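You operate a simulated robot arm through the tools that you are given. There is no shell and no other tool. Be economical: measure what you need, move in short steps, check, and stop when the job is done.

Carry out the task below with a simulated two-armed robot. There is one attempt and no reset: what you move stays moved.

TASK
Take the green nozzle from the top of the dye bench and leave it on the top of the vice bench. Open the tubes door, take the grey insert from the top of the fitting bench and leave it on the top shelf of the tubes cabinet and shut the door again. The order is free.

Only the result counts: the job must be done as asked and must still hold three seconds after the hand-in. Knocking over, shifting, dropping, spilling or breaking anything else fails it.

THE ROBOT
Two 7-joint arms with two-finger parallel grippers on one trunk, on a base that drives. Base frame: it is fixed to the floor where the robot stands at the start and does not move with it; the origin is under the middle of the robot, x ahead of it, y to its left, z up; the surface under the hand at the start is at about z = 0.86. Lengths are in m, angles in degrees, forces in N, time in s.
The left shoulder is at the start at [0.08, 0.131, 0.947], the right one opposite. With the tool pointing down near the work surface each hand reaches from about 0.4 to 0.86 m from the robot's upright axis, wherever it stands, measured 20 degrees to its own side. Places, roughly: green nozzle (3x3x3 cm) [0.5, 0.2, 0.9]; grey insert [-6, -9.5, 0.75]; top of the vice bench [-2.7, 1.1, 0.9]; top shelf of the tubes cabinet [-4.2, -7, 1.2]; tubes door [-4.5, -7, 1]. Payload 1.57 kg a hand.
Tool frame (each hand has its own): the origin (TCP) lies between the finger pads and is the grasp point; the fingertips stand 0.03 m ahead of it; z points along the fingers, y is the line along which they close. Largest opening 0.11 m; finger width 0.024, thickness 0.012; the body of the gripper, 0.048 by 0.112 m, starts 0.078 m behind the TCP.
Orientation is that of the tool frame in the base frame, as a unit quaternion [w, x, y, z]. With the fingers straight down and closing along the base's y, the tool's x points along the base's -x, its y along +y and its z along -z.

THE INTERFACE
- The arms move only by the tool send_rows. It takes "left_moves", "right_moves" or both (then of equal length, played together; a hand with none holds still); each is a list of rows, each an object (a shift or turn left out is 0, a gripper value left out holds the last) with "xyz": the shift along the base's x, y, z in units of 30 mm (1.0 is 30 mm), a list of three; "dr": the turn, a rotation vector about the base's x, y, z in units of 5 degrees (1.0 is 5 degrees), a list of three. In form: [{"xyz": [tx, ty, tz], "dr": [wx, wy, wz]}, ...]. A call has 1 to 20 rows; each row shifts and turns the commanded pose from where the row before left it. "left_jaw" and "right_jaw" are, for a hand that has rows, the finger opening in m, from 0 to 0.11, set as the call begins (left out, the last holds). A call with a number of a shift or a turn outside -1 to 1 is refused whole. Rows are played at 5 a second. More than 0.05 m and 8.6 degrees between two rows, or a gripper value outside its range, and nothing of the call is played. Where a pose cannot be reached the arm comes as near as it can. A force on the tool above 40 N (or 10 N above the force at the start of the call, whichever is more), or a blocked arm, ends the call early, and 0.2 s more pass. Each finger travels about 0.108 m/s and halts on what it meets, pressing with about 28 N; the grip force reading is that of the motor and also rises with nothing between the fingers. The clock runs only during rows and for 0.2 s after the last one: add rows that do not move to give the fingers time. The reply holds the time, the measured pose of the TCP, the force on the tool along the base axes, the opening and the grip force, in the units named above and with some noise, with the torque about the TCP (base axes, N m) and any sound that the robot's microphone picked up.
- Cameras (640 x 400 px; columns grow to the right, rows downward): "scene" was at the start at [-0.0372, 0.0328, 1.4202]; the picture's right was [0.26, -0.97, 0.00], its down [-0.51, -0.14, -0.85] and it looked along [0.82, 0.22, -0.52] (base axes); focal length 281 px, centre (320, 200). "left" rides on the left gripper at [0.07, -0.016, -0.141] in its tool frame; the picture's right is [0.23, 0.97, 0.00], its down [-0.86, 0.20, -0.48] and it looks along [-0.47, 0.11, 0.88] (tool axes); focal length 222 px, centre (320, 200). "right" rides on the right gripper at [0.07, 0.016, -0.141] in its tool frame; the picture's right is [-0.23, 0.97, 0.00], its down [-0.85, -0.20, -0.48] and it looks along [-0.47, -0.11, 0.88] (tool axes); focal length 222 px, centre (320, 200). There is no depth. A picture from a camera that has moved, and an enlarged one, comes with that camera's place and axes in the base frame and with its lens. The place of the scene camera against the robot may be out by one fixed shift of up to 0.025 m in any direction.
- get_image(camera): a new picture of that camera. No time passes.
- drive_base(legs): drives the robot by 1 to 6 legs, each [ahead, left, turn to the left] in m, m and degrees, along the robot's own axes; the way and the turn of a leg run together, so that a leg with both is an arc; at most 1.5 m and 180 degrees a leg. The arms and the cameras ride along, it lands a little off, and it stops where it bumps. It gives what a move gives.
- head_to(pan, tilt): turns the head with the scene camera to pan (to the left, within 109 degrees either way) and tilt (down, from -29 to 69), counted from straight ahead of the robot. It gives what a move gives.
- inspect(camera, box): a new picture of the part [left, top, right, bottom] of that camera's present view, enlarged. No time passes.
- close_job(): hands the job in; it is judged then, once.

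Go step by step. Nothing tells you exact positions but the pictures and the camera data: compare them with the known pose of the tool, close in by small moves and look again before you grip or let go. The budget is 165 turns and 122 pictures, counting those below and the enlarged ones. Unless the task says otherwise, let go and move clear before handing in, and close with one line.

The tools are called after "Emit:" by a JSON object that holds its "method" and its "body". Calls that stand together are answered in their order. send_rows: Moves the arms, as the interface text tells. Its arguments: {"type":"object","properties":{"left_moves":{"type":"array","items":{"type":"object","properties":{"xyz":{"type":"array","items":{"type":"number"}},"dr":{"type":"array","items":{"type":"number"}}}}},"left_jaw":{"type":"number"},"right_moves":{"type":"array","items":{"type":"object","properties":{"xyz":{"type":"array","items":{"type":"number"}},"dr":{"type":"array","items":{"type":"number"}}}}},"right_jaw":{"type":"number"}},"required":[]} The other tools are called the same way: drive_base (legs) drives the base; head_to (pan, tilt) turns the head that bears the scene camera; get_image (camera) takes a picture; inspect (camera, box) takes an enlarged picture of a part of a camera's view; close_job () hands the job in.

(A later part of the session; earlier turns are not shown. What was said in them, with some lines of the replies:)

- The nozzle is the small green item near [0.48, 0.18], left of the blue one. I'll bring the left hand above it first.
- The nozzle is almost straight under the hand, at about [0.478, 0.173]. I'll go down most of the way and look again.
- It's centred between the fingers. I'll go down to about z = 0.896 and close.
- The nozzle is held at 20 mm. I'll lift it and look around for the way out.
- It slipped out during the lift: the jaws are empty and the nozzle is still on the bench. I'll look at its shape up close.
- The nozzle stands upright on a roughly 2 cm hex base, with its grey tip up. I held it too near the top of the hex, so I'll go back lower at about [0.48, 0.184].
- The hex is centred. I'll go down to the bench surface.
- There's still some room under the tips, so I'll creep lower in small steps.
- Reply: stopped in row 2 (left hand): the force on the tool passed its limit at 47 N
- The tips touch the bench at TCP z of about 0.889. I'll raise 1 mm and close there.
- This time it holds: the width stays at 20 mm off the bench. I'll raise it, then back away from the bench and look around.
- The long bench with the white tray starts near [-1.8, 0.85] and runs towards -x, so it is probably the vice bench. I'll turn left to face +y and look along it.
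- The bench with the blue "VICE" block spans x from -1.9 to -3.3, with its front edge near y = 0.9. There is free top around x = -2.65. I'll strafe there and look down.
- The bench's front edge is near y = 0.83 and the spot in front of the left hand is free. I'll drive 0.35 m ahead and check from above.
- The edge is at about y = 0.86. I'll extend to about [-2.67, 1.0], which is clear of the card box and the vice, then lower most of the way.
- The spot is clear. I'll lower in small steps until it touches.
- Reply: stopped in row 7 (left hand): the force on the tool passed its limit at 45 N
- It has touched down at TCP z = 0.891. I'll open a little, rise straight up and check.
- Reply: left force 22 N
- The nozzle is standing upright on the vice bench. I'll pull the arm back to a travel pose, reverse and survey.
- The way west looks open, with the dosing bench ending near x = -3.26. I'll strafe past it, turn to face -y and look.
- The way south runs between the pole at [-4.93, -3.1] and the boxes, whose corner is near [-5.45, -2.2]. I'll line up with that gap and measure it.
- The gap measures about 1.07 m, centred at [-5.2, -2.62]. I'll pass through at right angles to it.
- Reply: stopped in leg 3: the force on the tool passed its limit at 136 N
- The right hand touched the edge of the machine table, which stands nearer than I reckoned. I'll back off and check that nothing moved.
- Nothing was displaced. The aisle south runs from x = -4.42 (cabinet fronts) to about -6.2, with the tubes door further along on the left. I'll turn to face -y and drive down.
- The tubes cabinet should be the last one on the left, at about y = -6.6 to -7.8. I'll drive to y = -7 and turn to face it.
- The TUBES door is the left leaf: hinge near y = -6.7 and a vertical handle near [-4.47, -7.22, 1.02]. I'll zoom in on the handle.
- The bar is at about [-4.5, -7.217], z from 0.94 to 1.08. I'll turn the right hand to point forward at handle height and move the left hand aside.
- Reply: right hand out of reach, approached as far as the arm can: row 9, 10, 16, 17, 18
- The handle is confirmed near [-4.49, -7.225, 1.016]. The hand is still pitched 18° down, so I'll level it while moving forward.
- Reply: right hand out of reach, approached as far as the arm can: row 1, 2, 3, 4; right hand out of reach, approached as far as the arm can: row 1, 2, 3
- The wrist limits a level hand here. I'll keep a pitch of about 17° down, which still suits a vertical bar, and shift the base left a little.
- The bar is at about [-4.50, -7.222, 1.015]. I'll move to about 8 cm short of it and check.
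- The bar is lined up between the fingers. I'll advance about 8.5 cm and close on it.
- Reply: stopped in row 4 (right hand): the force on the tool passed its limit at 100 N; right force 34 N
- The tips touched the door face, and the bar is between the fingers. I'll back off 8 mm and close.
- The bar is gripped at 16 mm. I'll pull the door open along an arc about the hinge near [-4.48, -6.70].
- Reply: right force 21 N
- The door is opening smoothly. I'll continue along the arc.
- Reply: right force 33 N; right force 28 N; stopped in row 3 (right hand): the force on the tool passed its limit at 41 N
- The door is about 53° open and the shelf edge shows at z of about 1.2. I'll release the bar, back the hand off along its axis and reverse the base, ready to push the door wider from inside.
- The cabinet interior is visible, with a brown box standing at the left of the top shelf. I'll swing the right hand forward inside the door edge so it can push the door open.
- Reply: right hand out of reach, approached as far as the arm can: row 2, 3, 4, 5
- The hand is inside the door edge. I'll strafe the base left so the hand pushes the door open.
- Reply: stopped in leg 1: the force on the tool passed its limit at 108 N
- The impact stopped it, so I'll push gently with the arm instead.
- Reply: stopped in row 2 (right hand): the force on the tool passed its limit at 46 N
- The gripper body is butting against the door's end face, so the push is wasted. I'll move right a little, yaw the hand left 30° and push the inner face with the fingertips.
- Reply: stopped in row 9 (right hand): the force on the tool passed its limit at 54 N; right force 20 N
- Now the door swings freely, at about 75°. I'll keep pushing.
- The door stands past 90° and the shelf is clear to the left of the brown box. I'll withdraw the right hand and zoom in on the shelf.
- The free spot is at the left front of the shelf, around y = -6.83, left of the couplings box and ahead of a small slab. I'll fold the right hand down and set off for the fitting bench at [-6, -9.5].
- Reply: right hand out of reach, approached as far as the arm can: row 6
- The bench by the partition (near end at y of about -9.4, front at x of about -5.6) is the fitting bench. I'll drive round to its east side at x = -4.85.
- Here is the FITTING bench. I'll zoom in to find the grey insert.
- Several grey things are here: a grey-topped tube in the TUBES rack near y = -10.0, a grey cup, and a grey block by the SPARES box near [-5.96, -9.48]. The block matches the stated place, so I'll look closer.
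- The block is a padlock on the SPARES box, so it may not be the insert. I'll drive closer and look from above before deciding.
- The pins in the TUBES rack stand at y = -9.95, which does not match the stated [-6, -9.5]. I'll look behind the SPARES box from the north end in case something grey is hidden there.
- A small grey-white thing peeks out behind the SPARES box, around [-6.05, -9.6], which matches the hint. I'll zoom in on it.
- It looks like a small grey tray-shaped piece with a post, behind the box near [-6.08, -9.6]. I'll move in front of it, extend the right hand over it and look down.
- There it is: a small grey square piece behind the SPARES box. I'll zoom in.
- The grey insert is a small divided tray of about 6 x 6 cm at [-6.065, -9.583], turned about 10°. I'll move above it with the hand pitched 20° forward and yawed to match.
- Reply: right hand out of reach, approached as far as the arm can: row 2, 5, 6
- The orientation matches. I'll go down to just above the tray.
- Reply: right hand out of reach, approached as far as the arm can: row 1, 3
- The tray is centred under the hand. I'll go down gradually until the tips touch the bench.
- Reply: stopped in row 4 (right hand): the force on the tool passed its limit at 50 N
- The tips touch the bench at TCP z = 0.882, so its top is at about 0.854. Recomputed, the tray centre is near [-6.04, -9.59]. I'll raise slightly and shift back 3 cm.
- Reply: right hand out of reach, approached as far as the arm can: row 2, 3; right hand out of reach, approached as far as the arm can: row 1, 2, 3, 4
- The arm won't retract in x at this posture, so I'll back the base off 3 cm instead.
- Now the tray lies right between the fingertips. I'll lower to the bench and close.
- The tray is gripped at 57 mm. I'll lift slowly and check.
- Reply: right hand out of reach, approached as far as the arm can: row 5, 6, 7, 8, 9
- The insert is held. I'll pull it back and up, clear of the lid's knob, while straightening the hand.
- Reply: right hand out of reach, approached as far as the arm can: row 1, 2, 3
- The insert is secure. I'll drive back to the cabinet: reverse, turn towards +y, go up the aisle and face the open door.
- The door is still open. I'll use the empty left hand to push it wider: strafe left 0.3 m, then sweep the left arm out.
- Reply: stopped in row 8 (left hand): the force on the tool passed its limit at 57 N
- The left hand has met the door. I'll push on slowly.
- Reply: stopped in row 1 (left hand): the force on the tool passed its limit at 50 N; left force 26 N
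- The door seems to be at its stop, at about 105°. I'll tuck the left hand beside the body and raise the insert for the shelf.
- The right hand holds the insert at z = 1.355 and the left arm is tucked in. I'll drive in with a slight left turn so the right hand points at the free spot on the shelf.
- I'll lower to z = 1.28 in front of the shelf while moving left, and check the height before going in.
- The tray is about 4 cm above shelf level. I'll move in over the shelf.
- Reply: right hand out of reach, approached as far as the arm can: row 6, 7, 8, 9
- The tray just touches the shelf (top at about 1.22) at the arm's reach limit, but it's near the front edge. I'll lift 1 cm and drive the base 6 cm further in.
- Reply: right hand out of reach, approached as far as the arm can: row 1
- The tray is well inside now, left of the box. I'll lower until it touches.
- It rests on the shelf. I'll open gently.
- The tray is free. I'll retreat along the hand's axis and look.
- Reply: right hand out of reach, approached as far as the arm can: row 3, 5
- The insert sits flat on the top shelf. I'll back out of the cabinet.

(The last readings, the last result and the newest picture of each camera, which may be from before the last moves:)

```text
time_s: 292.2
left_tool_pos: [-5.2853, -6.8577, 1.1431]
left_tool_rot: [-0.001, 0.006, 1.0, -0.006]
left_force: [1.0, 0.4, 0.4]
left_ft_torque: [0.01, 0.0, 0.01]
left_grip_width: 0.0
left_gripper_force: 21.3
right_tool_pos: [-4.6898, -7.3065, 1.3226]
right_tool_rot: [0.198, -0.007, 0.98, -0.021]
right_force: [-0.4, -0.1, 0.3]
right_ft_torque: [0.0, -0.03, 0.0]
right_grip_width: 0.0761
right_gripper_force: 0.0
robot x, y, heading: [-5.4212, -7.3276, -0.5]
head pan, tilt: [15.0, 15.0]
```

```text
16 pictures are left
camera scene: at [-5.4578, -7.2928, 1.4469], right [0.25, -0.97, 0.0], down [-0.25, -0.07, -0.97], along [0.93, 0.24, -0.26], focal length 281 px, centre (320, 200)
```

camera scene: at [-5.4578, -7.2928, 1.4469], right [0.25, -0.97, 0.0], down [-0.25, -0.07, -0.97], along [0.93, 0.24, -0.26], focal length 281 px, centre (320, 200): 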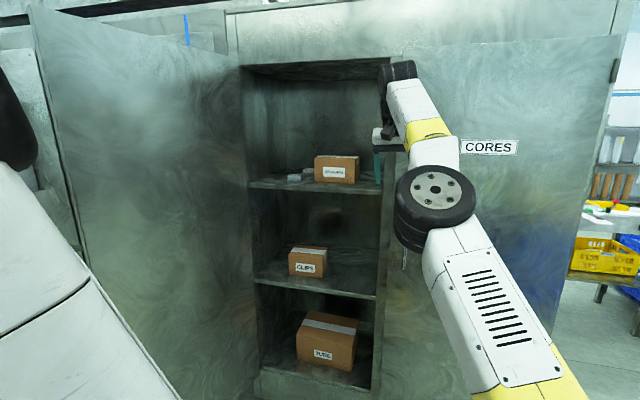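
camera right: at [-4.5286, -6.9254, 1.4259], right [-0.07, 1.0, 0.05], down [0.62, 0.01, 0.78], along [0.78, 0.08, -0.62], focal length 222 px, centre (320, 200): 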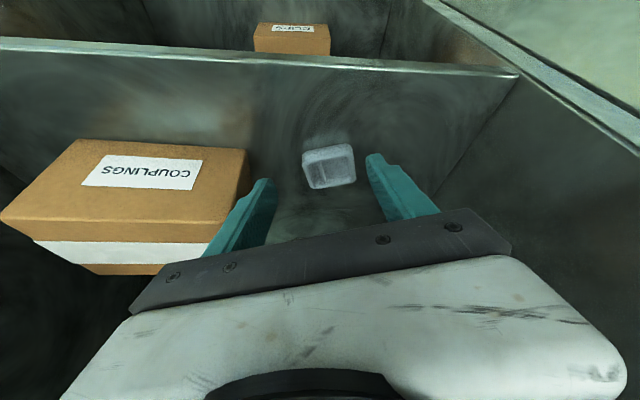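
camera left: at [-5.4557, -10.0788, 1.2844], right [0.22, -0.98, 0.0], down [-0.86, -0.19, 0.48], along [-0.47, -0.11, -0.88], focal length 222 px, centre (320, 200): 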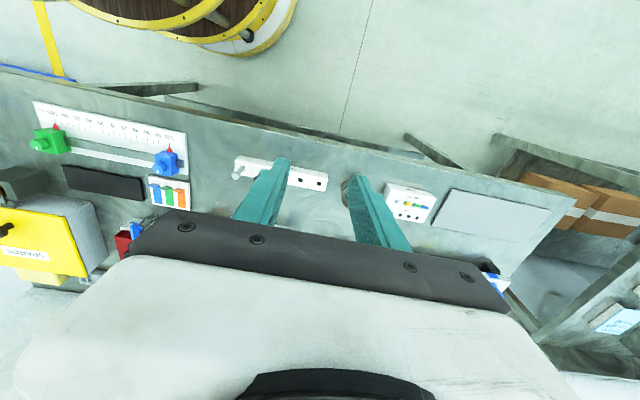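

The insert is in place. To shut the door I'll tuck the right hand away, then bring the left hand round to the door's outer face.

Emit:
{"method": "send_rows", "body": {"right_moves": [{"xyz": [-0.95, -0.9, 0]}, {"xyz": [-0.95, -0.9, 0]}, {"xyz": [-0.95, -0.9, 0]}, {"xyz": [-0.95, -0.9, 0]}, {"xyz": [-0.95, -0.9, 0]}, {"xyz": [-0.95, -0.9, 0]}, {"xyz": [-0.95, -0.9, 0]}, {"xyz": [-0.95, -0.9, 0]}, {"xyz": [-0.95, -0.9, 0]}, {"xyz": [-0.95, -0.9, 0]}, {}]}}

Emit:
{"method": "drive_base", "body": {"legs": [[-0.08, 0.48, 0]]}}

Emit:
{"method": "head_to", "body": {"pan": 25, "tilt": 20}}

Emit:
{"method": "get_image", "body": {"camera": "scene"}}

```text
time_s: 294.6
left_tool_pos: [-5.2845, -6.8585, 1.1429]
left_tool_rot: [0.0, 0.006, 1.0, -0.007]
left_force: [0.5, 0.3, 0.0]
left_ft_torque: [-0.02, 0.02, 0.02]
left_grip_width: 0.0
left_gripper_force: 21.1
right_tool_pos: [-4.739, -7.4171, 1.4051]
right_tool_rot: [0.199, -0.006, 0.98, -0.02]
right_force: [-0.3, -0.1, 0.1]
right_ft_torque: [0.02, 0.0, 0.0]
right_grip_width: 0.0761
right_gripper_force: 0.1
right hand out of reach, approached as far as the arm can: row 1, 2, 3, 4, 5, 6, 7, 8, 9, 10
robot x, y, heading: [-5.423, -7.3257, -0.4]
head pan, tilt: [15.0, 15.0]
```

```text
time_s: 297.5
left_tool_pos: [-5.3595, -6.3755, 1.1423]
left_tool_rot: [0.0, 0.007, 1.0, -0.008]
left_force: [0.3, 0.6, -0.1]
left_ft_torque: [0.0, -0.01, -0.01]
left_grip_width: 0.0001
left_gripper_force: 20.9
right_tool_pos: [-4.8145, -6.9353, 1.405]
right_tool_rot: [0.199, -0.006, 0.98, -0.02]
right_force: [-1.1, 0.0, -1.1]
right_ft_torque: [0.02, 0.0, 0.0]
right_grip_width: 0.076
right_gripper_force: 0.0
robot x, y, heading: [-5.5013, -6.8421, -0.5]
head pan, tilt: [15.0, 15.0]
```

```text
time_s: 298.3
left_tool_pos: [-5.3601, -6.3746, 1.1428]
left_tool_rot: [0.0, 0.007, 1.0, -0.006]
left_force: [0.9, -0.6, 0.1]
left_ft_torque: [0.01, -0.01, 0.01]
left_grip_width: 0.0
left_gripper_force: 21.4
right_tool_pos: [-4.8158, -6.9357, 1.4059]
right_tool_rot: [0.198, -0.006, 0.98, -0.02]
right_force: [-0.5, 1.4, 0.5]
right_ft_torque: [-0.04, 0.01, -0.02]
right_grip_width: 0.0762
right_gripper_force: 0.0
robot x, y, heading: [-5.5037, -6.8432, -0.5]
head pan, tilt: [25.0, 20.0]
```

```text
15 pictures are left
camera scene: at [-5.54, -6.7934, 1.4388], right [0.42, -0.91, 0.0], down [-0.31, -0.14, -0.94], along [0.85, 0.39, -0.34], focal length 281 px, centre (320, 200)
```

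scene: 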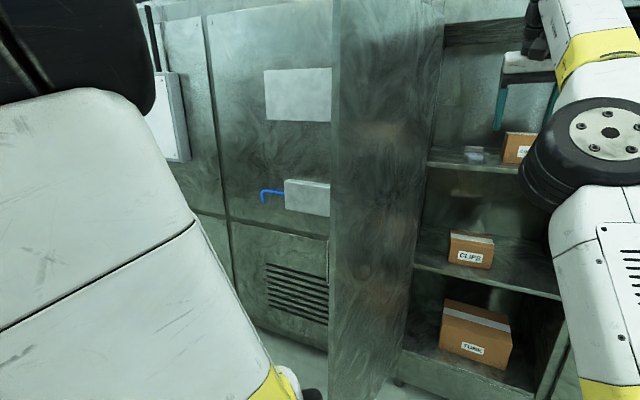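

The right arm was stuck at a joint limit high up. I'll lower and straighten it first, then pull it back.

Emit:
{"method": "send_rows", "body": {"right_moves": [{"xyz": [-0.1, -0.2, -0.9], "dr": [0, 0.5, 0]}, {"xyz": [-0.1, -0.2, -0.9], "dr": [0, 0.5, 0]}, {"xyz": [-0.1, -0.2, -0.9], "dr": [0, 0.5, 0]}, {"xyz": [-0.1, -0.2, -0.9], "dr": [0, 0.5, 0]}, {"xyz": [-0.1, -0.2, -0.9], "dr": [0, 0.5, 0]}, {"xyz": [-0.1, -0.2, -0.9], "dr": [0, 0.5, 0]}, {"xyz": [-0.1, -0.2, -0.9], "dr": [0, 0.5, 0]}, {"xyz": [-0.1, -0.2, -0.9], "dr": [0, 0.5, 0]}, {"xyz": [-0.1, -0.2, -0.9], "dr": [0, 0.5, 0]}, {"xyz": [-0.8, -0.7, 0]}, {"xyz": [-0.8, -0.7, 0]}, {"xyz": [-0.8, -0.7, 0]}, {"xyz": [-0.8, -0.7, 0]}, {"xyz": [-0.8, -0.7, 0]}, {"xyz": [-0.8, -0.7, 0]}, {"xyz": [-0.8, -0.7, 0]}, {"xyz": [-0.8, -0.7, 0]}, {}]}}

```text
time_s: 302.1
left_tool_pos: [-5.3609, -6.3749, 1.142]
left_tool_rot: [-0.001, 0.007, 1.0, -0.007]
left_force: [0.3, 0.7, 0.2]
left_ft_torque: [0.01, 0.0, -0.02]
left_grip_width: 0.0001
left_gripper_force: 21.6
right_tool_pos: [-5.0335, -7.1586, 1.1621]
right_tool_rot: [0.003, -0.01, 1.0, -0.019]
right_force: [-0.1, -1.2, 0.2]
right_ft_torque: [-0.02, 0.01, 0.02]
right_grip_width: 0.0762
right_gripper_force: 0.0
robot x, y, heading: [-5.5033, -6.8413, -0.5]
head pan, tilt: [25.0, 20.0]
```

The right hand is clear. Now the left hand goes forward past the door's edge, on its outer side.

Emit:
{"method": "send_rows", "body": {"left_moves": [{"xyz": [0, 0.9, 0]}, {"xyz": [0, 0.9, 0]}, {"xyz": [0.9, 0, 0]}, {"xyz": [0.9, 0, 0]}, {"xyz": [0.9, 0, 0]}, {"xyz": [0.9, 0, 0]}, {"xyz": [0.9, 0, 0]}, {"xyz": [0.9, 0, 0]}, {"xyz": [0.9, 0, 0]}, {"xyz": [0.9, 0, 0]}, {"xyz": [0.9, 0, 0]}, {"xyz": [0.9, 0, 0]}, {"xyz": [0.9, 0, 0]}, {"xyz": [0.9, 0, 0]}, {"xyz": [0.9, 0, 0]}, {"xyz": [0.9, 0, 0]}, {"xyz": [0.9, 0, 0]}, {}]}}

Emit:
{"method": "get_image", "body": {"camera": "left"}}

```text
time_s: 305.9
left_tool_pos: [-4.9545, -6.3221, 1.1424]
left_tool_rot: [0.0, 0.007, 1.0, -0.007]
left_force: [0.0, 0.0, 0.3]
left_ft_torque: [-0.03, 0.0, 0.01]
left_grip_width: 0.0
left_gripper_force: 21.3
right_tool_pos: [-5.0323, -7.1587, 1.1619]
right_tool_rot: [0.002, -0.01, 1.0, -0.02]
right_force: [0.1, -0.6, 0.6]
right_ft_torque: [0.0, 0.01, 0.02]
right_grip_width: 0.0761
right_gripper_force: 0.1
robot x, y, heading: [-5.5029, -6.8447, -0.1]
head pan, tilt: [25.0, 20.0]
```

```text
14 pictures are left
camera left: at [-5.0246, -6.3349, 1.284], right [-0.21, 0.98, -0.01], down [0.86, 0.19, 0.47], along [0.47, 0.09, -0.88], focal length 222 px, centre (320, 200)
```

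left: 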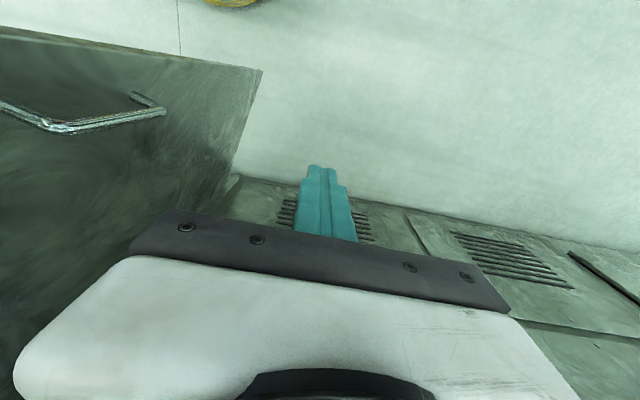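

The hand is on the door's outer side. I'll push it shut along an arc, gently.

Emit:
{"method": "send_rows", "body": {"left_moves": [{"xyz": [0.1, -0.8, 0]}, {"xyz": [0.1, -0.7, 0]}, {"xyz": [0.1, -0.5, 0]}, {"xyz": [0.1, -0.4, 0]}, {"xyz": [0, -0.4, 0]}, {"xyz": [0, -0.4, 0]}, {"xyz": [0, -0.4, 0]}, {"xyz": [0, -0.45, 0]}, {"xyz": [0, -0.5, 0]}, {"xyz": [0, -0.5, 0]}, {"xyz": [0, -0.5, 0]}, {"xyz": [0, -0.5, 0]}, {"xyz": [0, -0.5, 0]}, {"xyz": [0, -0.5, 0]}, {"xyz": [0, -0.5, 0]}, {"xyz": [0, -0.5, 0]}, {"xyz": [0, -0.5, 0]}, {"xyz": [0, -0.5, 0]}, {"xyz": [0, -0.5, 0]}, {"xyz": [0, -0.5, 0]}]}}

Emit:
{"method": "get_image", "body": {"camera": "scene"}}

```text
time_s: 310.1
left_tool_pos: [-4.9432, -6.6243, 1.1419]
left_tool_rot: [0.0, 0.007, 1.0, -0.007]
left_force: [0.7, -1.4, 1.0]
left_ft_torque: [-0.01, 0.01, 0.03]
left_grip_width: 0.0
left_gripper_force: 21.3
right_tool_pos: [-5.0329, -7.1596, 1.1617]
right_tool_rot: [0.003, -0.01, 1.0, -0.019]
right_force: [0.1, 0.1, -0.2]
right_ft_torque: [-0.03, 0.01, 0.0]
right_grip_width: 0.076
right_gripper_force: 0.1
robot x, y, heading: [-5.5017, -6.8404, -0.5]
head pan, tilt: [25.0, 20.0]
```

```text
13 pictures are left
camera scene: at [-5.54, -6.7933, 1.4388], right [0.42, -0.91, 0.0], down [-0.31, -0.14, -0.94], along [0.85, 0.39, -0.34], focal length 281 px, centre (320, 200)
```

scene: 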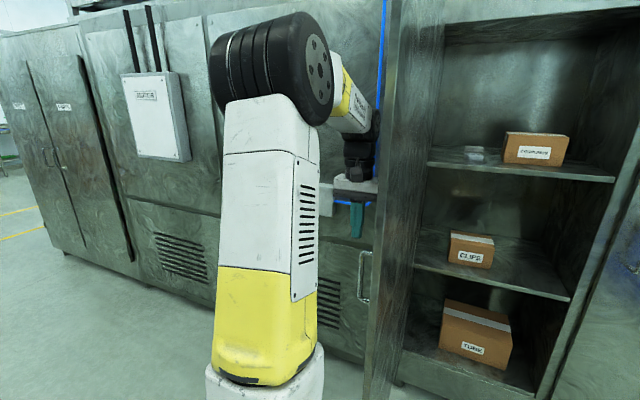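

The door is moving freely. I'll keep going.

Emit:
{"method": "send_rows", "body": {"left_moves": [{"xyz": [0.05, -0.5, 0]}, {"xyz": [0.05, -0.5, 0]}, {"xyz": [0.05, -0.5, 0]}, {"xyz": [0.05, -0.5, 0]}, {"xyz": [0.05, -0.5, 0]}, {"xyz": [0.05, -0.5, 0]}, {"xyz": [0.05, -0.5, 0]}, {"xyz": [0.05, -0.5, 0]}, {"xyz": [0.05, -0.5, 0]}, {"xyz": [0.13, -0.48, 0]}, {"xyz": [0.13, -0.48, 0]}, {"xyz": [0.13, -0.48, 0]}, {"xyz": [0.13, -0.48, 0]}, {"xyz": [0.13, -0.48, 0]}, {"xyz": [0.13, -0.48, 0]}, {"xyz": [0.13, -0.48, 0]}, {"xyz": [0.13, -0.48, 0]}, {}]}}

Emit:
{"method": "get_image", "body": {"camera": "scene"}}

```text
time_s: 313.9
left_tool_pos: [-4.8992, -6.8736, 1.1425]
left_tool_rot: [-0.001, 0.006, 1.0, -0.008]
left_force: [0.9, -0.2, -0.2]
left_ft_torque: [-0.01, 0.0, -0.01]
left_grip_width: 0.0001
left_gripper_force: 20.8
right_tool_pos: [-5.0322, -7.1582, 1.163]
right_tool_rot: [0.003, -0.01, 1.0, -0.019]
right_force: [-0.5, -0.5, -0.3]
right_ft_torque: [0.02, -0.01, -0.01]
right_grip_width: 0.0761
right_gripper_force: 0.0
robot x, y, heading: [-5.5052, -6.8452, -0.4]
head pan, tilt: [25.0, 20.0]
```

```text
12 pictures are left
camera scene: at [-5.5399, -6.7935, 1.4388], right [0.42, -0.91, 0.0], down [-0.31, -0.14, -0.94], along [0.85, 0.39, -0.34], focal length 281 px, centre (320, 200)
```

scene: 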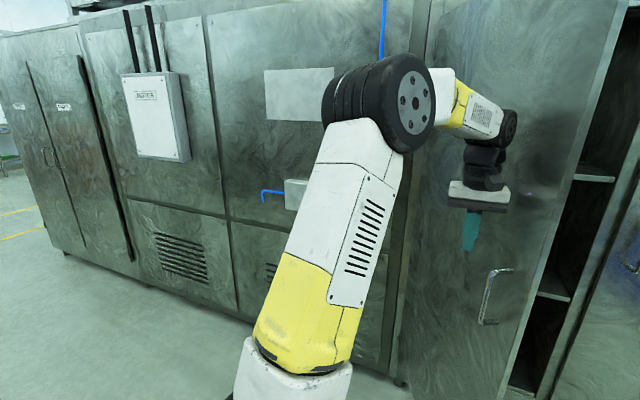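

Emit:
{"method": "send_rows", "body": {"left_moves": [{"xyz": [0.45, -0.35, 0]}, {"xyz": [0.45, -0.35, 0]}, {"xyz": [0.45, -0.35, 0]}, {"xyz": [0.45, -0.35, 0]}, {"xyz": [0.45, -0.35, 0]}, {"xyz": [0.45, -0.35, 0]}, {"xyz": [0.45, -0.35, 0]}, {"xyz": [0.45, -0.35, 0]}, {"xyz": [0.5, 0, 0]}, {"xyz": [0.5, 0, 0]}, {"xyz": [0.5, 0, 0]}, {}]}}

Emit:
{"method": "drive_base", "body": {"legs": [[0.1, 0, 0]]}}

Emit:
{"method": "get_image", "body": {"camera": "scene"}}

```text
time_s: 316.5
left_tool_pos: [-4.7777, -6.9448, 1.1307]
left_tool_rot: [0.0, 0.007, 1.0, -0.007]
left_force: [-0.2, -0.1, -0.1]
left_ft_torque: [0.01, -0.03, -0.03]
left_grip_width: 0.0
left_gripper_force: 21.1
left hand out of reach, approached as far as the arm can: row 9, 10, 11
right_tool_pos: [-5.0335, -7.1603, 1.1629]
right_tool_rot: [0.003, -0.008, 1.0, -0.019]
right_force: [0.9, -0.4, 0.6]
right_ft_torque: [0.0, 0.0, 0.01]
right_grip_width: 0.0763
right_gripper_force: 0.0
robot x, y, heading: [-5.5027, -6.8437, -0.7]
head pan, tilt: [25.0, 20.0]
```

```text
time_s: 317.6
left_tool_pos: [-4.6794, -6.945, 1.13]
left_tool_rot: [0.001, 0.006, 1.0, -0.007]
left_force: [-0.4, -0.4, -1.0]
left_ft_torque: [0.02, 0.0, 0.01]
left_grip_width: 0.0002
left_gripper_force: 21.3
right_tool_pos: [-4.9319, -7.1592, 1.1633]
right_tool_rot: [0.002, -0.01, 1.0, -0.019]
right_force: [-0.1, -0.3, 0.2]
right_ft_torque: [-0.03, -0.04, 0.02]
right_grip_width: 0.076
right_gripper_force: 0.0
robot x, y, heading: [-5.4012, -6.842, -0.2]
head pan, tilt: [25.0, 20.0]
```

```text
11 pictures are left
camera scene: at [-5.4408, -6.7942, 1.4388], right [0.42, -0.91, 0.0], down [-0.31, -0.14, -0.94], along [0.85, 0.39, -0.34], focal length 281 px, centre (320, 200)
```

scene: 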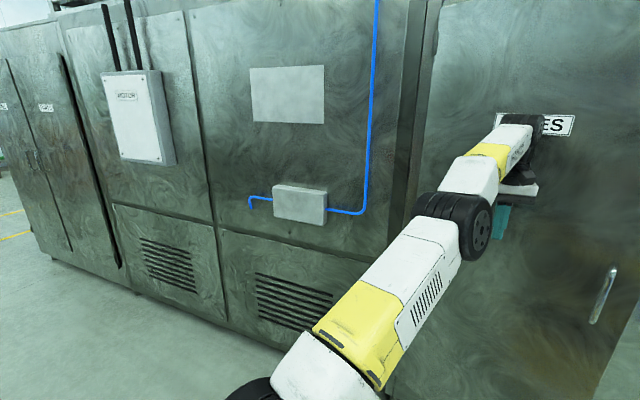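

Emit:
{"method": "drive_base", "body": {"legs": [[0.1, 0, 0]]}}

Emit:
{"method": "drive_base", "body": {"legs": [[0.05, 0, 0]]}}

Emit:
{"method": "head_to", "body": {"pan": 0, "tilt": 15}}

Emit:
{"method": "get_image", "body": {"camera": "scene"}}

```text
time_s: 318.6
left_tool_pos: [-4.6199, -6.9456, 1.1293]
left_tool_rot: [-0.008, 0.009, 1.0, -0.007]
left_force: [-0.1, 0.7, 0.8]
left_ft_torque: [0.01, 0.01, 0.01]
left_grip_width: 0.0003
left_gripper_force: 21.2
right_tool_pos: [-4.8697, -7.16, 1.162]
right_tool_rot: [0.003, -0.01, 1.0, -0.018]
right_force: [-0.2, 0.3, 0.1]
right_ft_torque: [0.05, 0.05, -0.02]
right_grip_width: 0.076
right_gripper_force: 0.0
robot x, y, heading: [-5.3388, -6.842, -0.2]
head pan, tilt: [25.0, 20.0]
stopped in leg 1: the force on the tool passed its limit at 73 N (the readings are from after the stop); the commanded pose is now the measured one
```

```text
time_s: 319.6
left_tool_pos: [-4.5702, -6.9469, 1.1299]
left_tool_rot: [-0.007, 0.009, 1.0, -0.007]
left_force: [0.8, -0.6, 0.4]
left_ft_torque: [-0.01, 0.0, 0.03]
left_grip_width: 0.0002
left_gripper_force: 21.3
right_tool_pos: [-4.8213, -7.1588, 1.1624]
right_tool_rot: [0.002, -0.01, 1.0, -0.019]
right_force: [-0.6, 0.1, 1.3]
right_ft_torque: [0.0, -0.01, -0.02]
right_grip_width: 0.0759
right_gripper_force: 0.1
robot x, y, heading: [-5.2917, -6.8435, -0.1]
head pan, tilt: [25.0, 20.0]
```

```text
time_s: 320.4
left_tool_pos: [-4.5705, -6.9469, 1.1297]
left_tool_rot: [-0.008, 0.009, 1.0, -0.007]
left_force: [0.1, -0.2, -0.3]
left_ft_torque: [0.02, -0.01, -0.03]
left_grip_width: 0.0
left_gripper_force: 20.9
right_tool_pos: [-4.8202, -7.159, 1.1624]
right_tool_rot: [0.003, -0.01, 1.0, -0.019]
right_force: [0.4, 0.1, -0.3]
right_ft_torque: [0.01, -0.01, 0.02]
right_grip_width: 0.0761
right_gripper_force: 0.0
robot x, y, heading: [-5.2887, -6.84, -0.6]
head pan, tilt: [0.0, 15.0]
```

```text
10 pictures are left
camera scene: at [-5.3198, -6.8343, 1.4469], right [0.0, -1.0, 0.0], down [-0.26, 0.0, -0.97], along [0.97, 0.0, -0.26], focal length 281 px, centre (320, 200)
```

scene: 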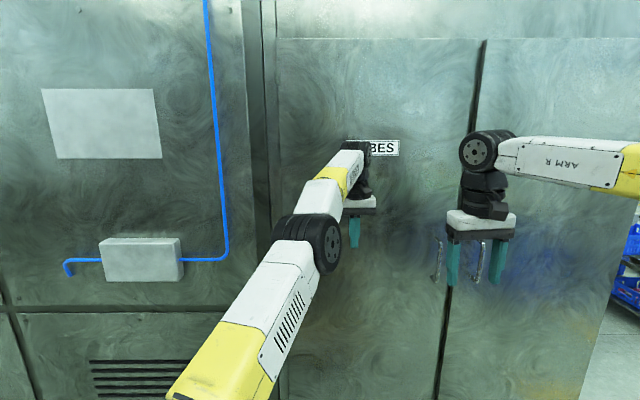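

The door looks almost flush. I'll press a little further forward to make sure, then check the edge.

Emit:
{"method": "drive_base", "body": {"legs": [[0.04, 0, 0]]}}

Emit:
{"method": "inspect", "body": {"camera": "scene", "box": [380, 20, 540, 120]}}

```text
time_s: 321.3
left_tool_pos: [-4.5315, -6.9465, 1.1288]
left_tool_rot: [-0.009, 0.009, 1.0, -0.007]
left_force: [-0.3, -0.6, 0.5]
left_ft_torque: [-0.01, 0.01, -0.04]
left_grip_width: 0.0003
left_gripper_force: 21.9
right_tool_pos: [-4.7812, -7.1589, 1.162]
right_tool_rot: [0.003, -0.01, 1.0, -0.019]
right_force: [-0.6, 0.8, -0.3]
right_ft_torque: [0.0, 0.01, -0.01]
right_grip_width: 0.0759
right_gripper_force: 0.0
robot x, y, heading: [-5.2495, -6.8423, -0.2]
head pan, tilt: [0.0, 15.0]
```

```text
4.00 times, centred on (460, 70) of scene
camera zoom: at [-5.2801, -6.8345, 1.4469], right [0.0, -1.0, 0.0], down [-0.26, 0.0, -0.97], along [0.97, 0.0, -0.26], focal length 1125 px, centre (-240, 720)
```

zoom: 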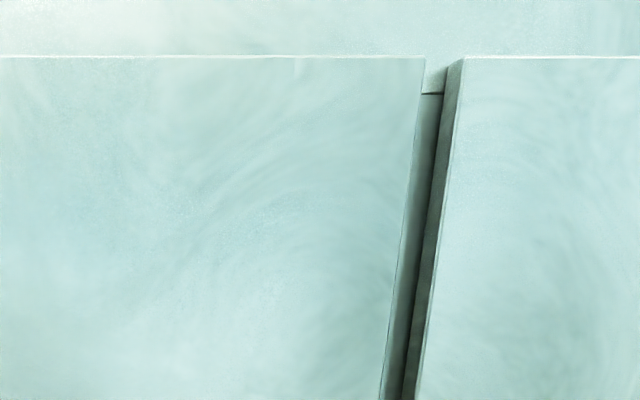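

Emit:
{"method": "drive_base", "body": {"legs": [[0.025, 0, 0]]}}

Emit:
{"method": "drive_base", "body": {"legs": [[-0.3, 0, 0]]}}

Emit:
{"method": "get_image", "body": {"camera": "scene"}}

```text
time_s: 322.1
left_tool_pos: [-4.5269, -6.9459, 1.1311]
left_tool_rot: [-0.016, 0.006, 1.0, -0.005]
left_force: [-19.5, 4.9, 0.2]
left_ft_torque: [-0.55, -2.31, 0.56]
left_grip_width: 0.0
left_gripper_force: 22.1
right_tool_pos: [-4.7699, -7.1582, 1.1619]
right_tool_rot: [0.003, -0.01, 1.0, -0.018]
right_force: [0.2, 0.0, -0.1]
right_ft_torque: [0.01, -0.04, 0.0]
right_grip_width: 0.0759
right_gripper_force: 0.1
robot x, y, heading: [-5.2434, -6.8447, -0.2]
head pan, tilt: [0.0, 15.0]
stopped in leg 1: the force on the tool passed its limit at 111 N (the readings are from after the stop); the commanded pose is now the measured one
```

```text
time_s: 324.2
left_tool_pos: [-4.8279, -6.9446, 1.13]
left_tool_rot: [-0.015, 0.006, 1.0, -0.006]
left_force: [0.1, -0.1, -0.4]
left_ft_torque: [0.01, 0.02, 0.0]
left_grip_width: 0.0
left_gripper_force: 21.1
right_tool_pos: [-5.0719, -7.1585, 1.1622]
right_tool_rot: [0.003, -0.012, 1.0, -0.018]
right_force: [0.4, -0.5, 0.0]
right_ft_torque: [0.0, -0.01, -0.03]
right_grip_width: 0.0761
right_gripper_force: 0.0
robot x, y, heading: [-5.543, -6.8439, -0.2]
head pan, tilt: [0.0, 15.0]
```

```text
8 pictures are left
camera scene: at [-5.5728, -6.834, 1.4469], right [0.0, -1.0, 0.0], down [-0.26, 0.0, -0.97], along [0.97, 0.0, -0.26], focal length 281 px, centre (320, 200)
```

scene: 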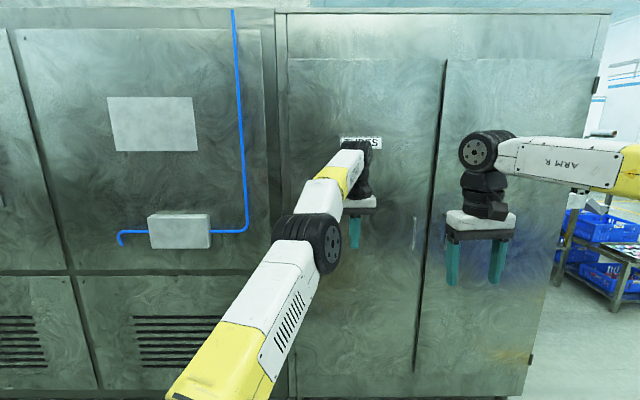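

Emit:
{"method": "inspect", "body": {"camera": "scene", "box": [360, 40, 500, 128]}}

Emit:
{"method": "inspect", "body": {"camera": "scene", "box": [360, 280, 500, 368]}}

```text
4.55 times, centred on (430, 84) of scene
camera zoom: at [-5.5728, -6.834, 1.4469], right [0.0, -1.0, 0.0], down [-0.26, 0.0, -0.97], along [0.97, 0.0, -0.26], focal length 1278 px, centre (-180, 727)
```

zoom: 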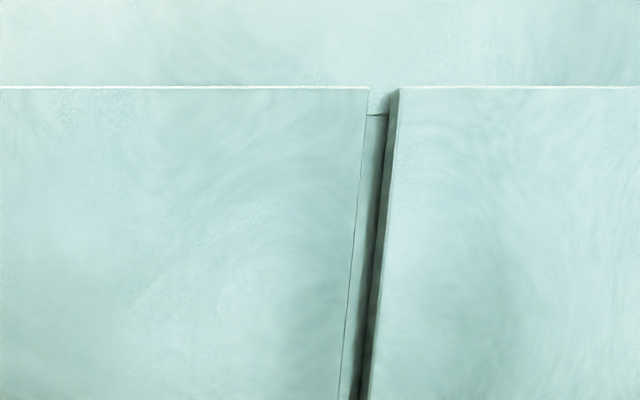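

```text
4.55 times, centred on (430, 324) of scene
camera zoom: at [-5.5728, -6.834, 1.4469], right [0.0, -1.0, 0.0], down [-0.26, 0.0, -0.97], along [0.97, 0.0, -0.26], focal length 1278 px, centre (-180, -364)
```

zoom: 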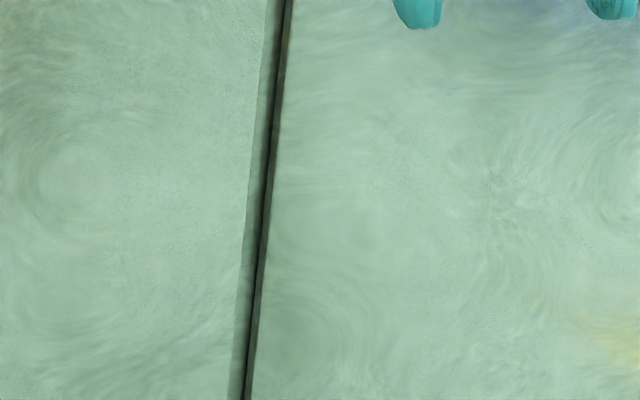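

The TUBES door is shut flush with its neighbour, the insert is on the top shelf, the nozzle stands on the vice bench, and both hands are clear. I'll hand in.

Emit:
{"method": "close_job", "body": {}}

```text
The job is handed in.
```

I've handed the job in: the green nozzle stands upright on the vice bench, the grey insert is on the top shelf of the tubes cabinet, and the tubes door is shut. While driving, the right hand bumped a machine table at 136 N; I saw nothing moved in the pictures afterwards.
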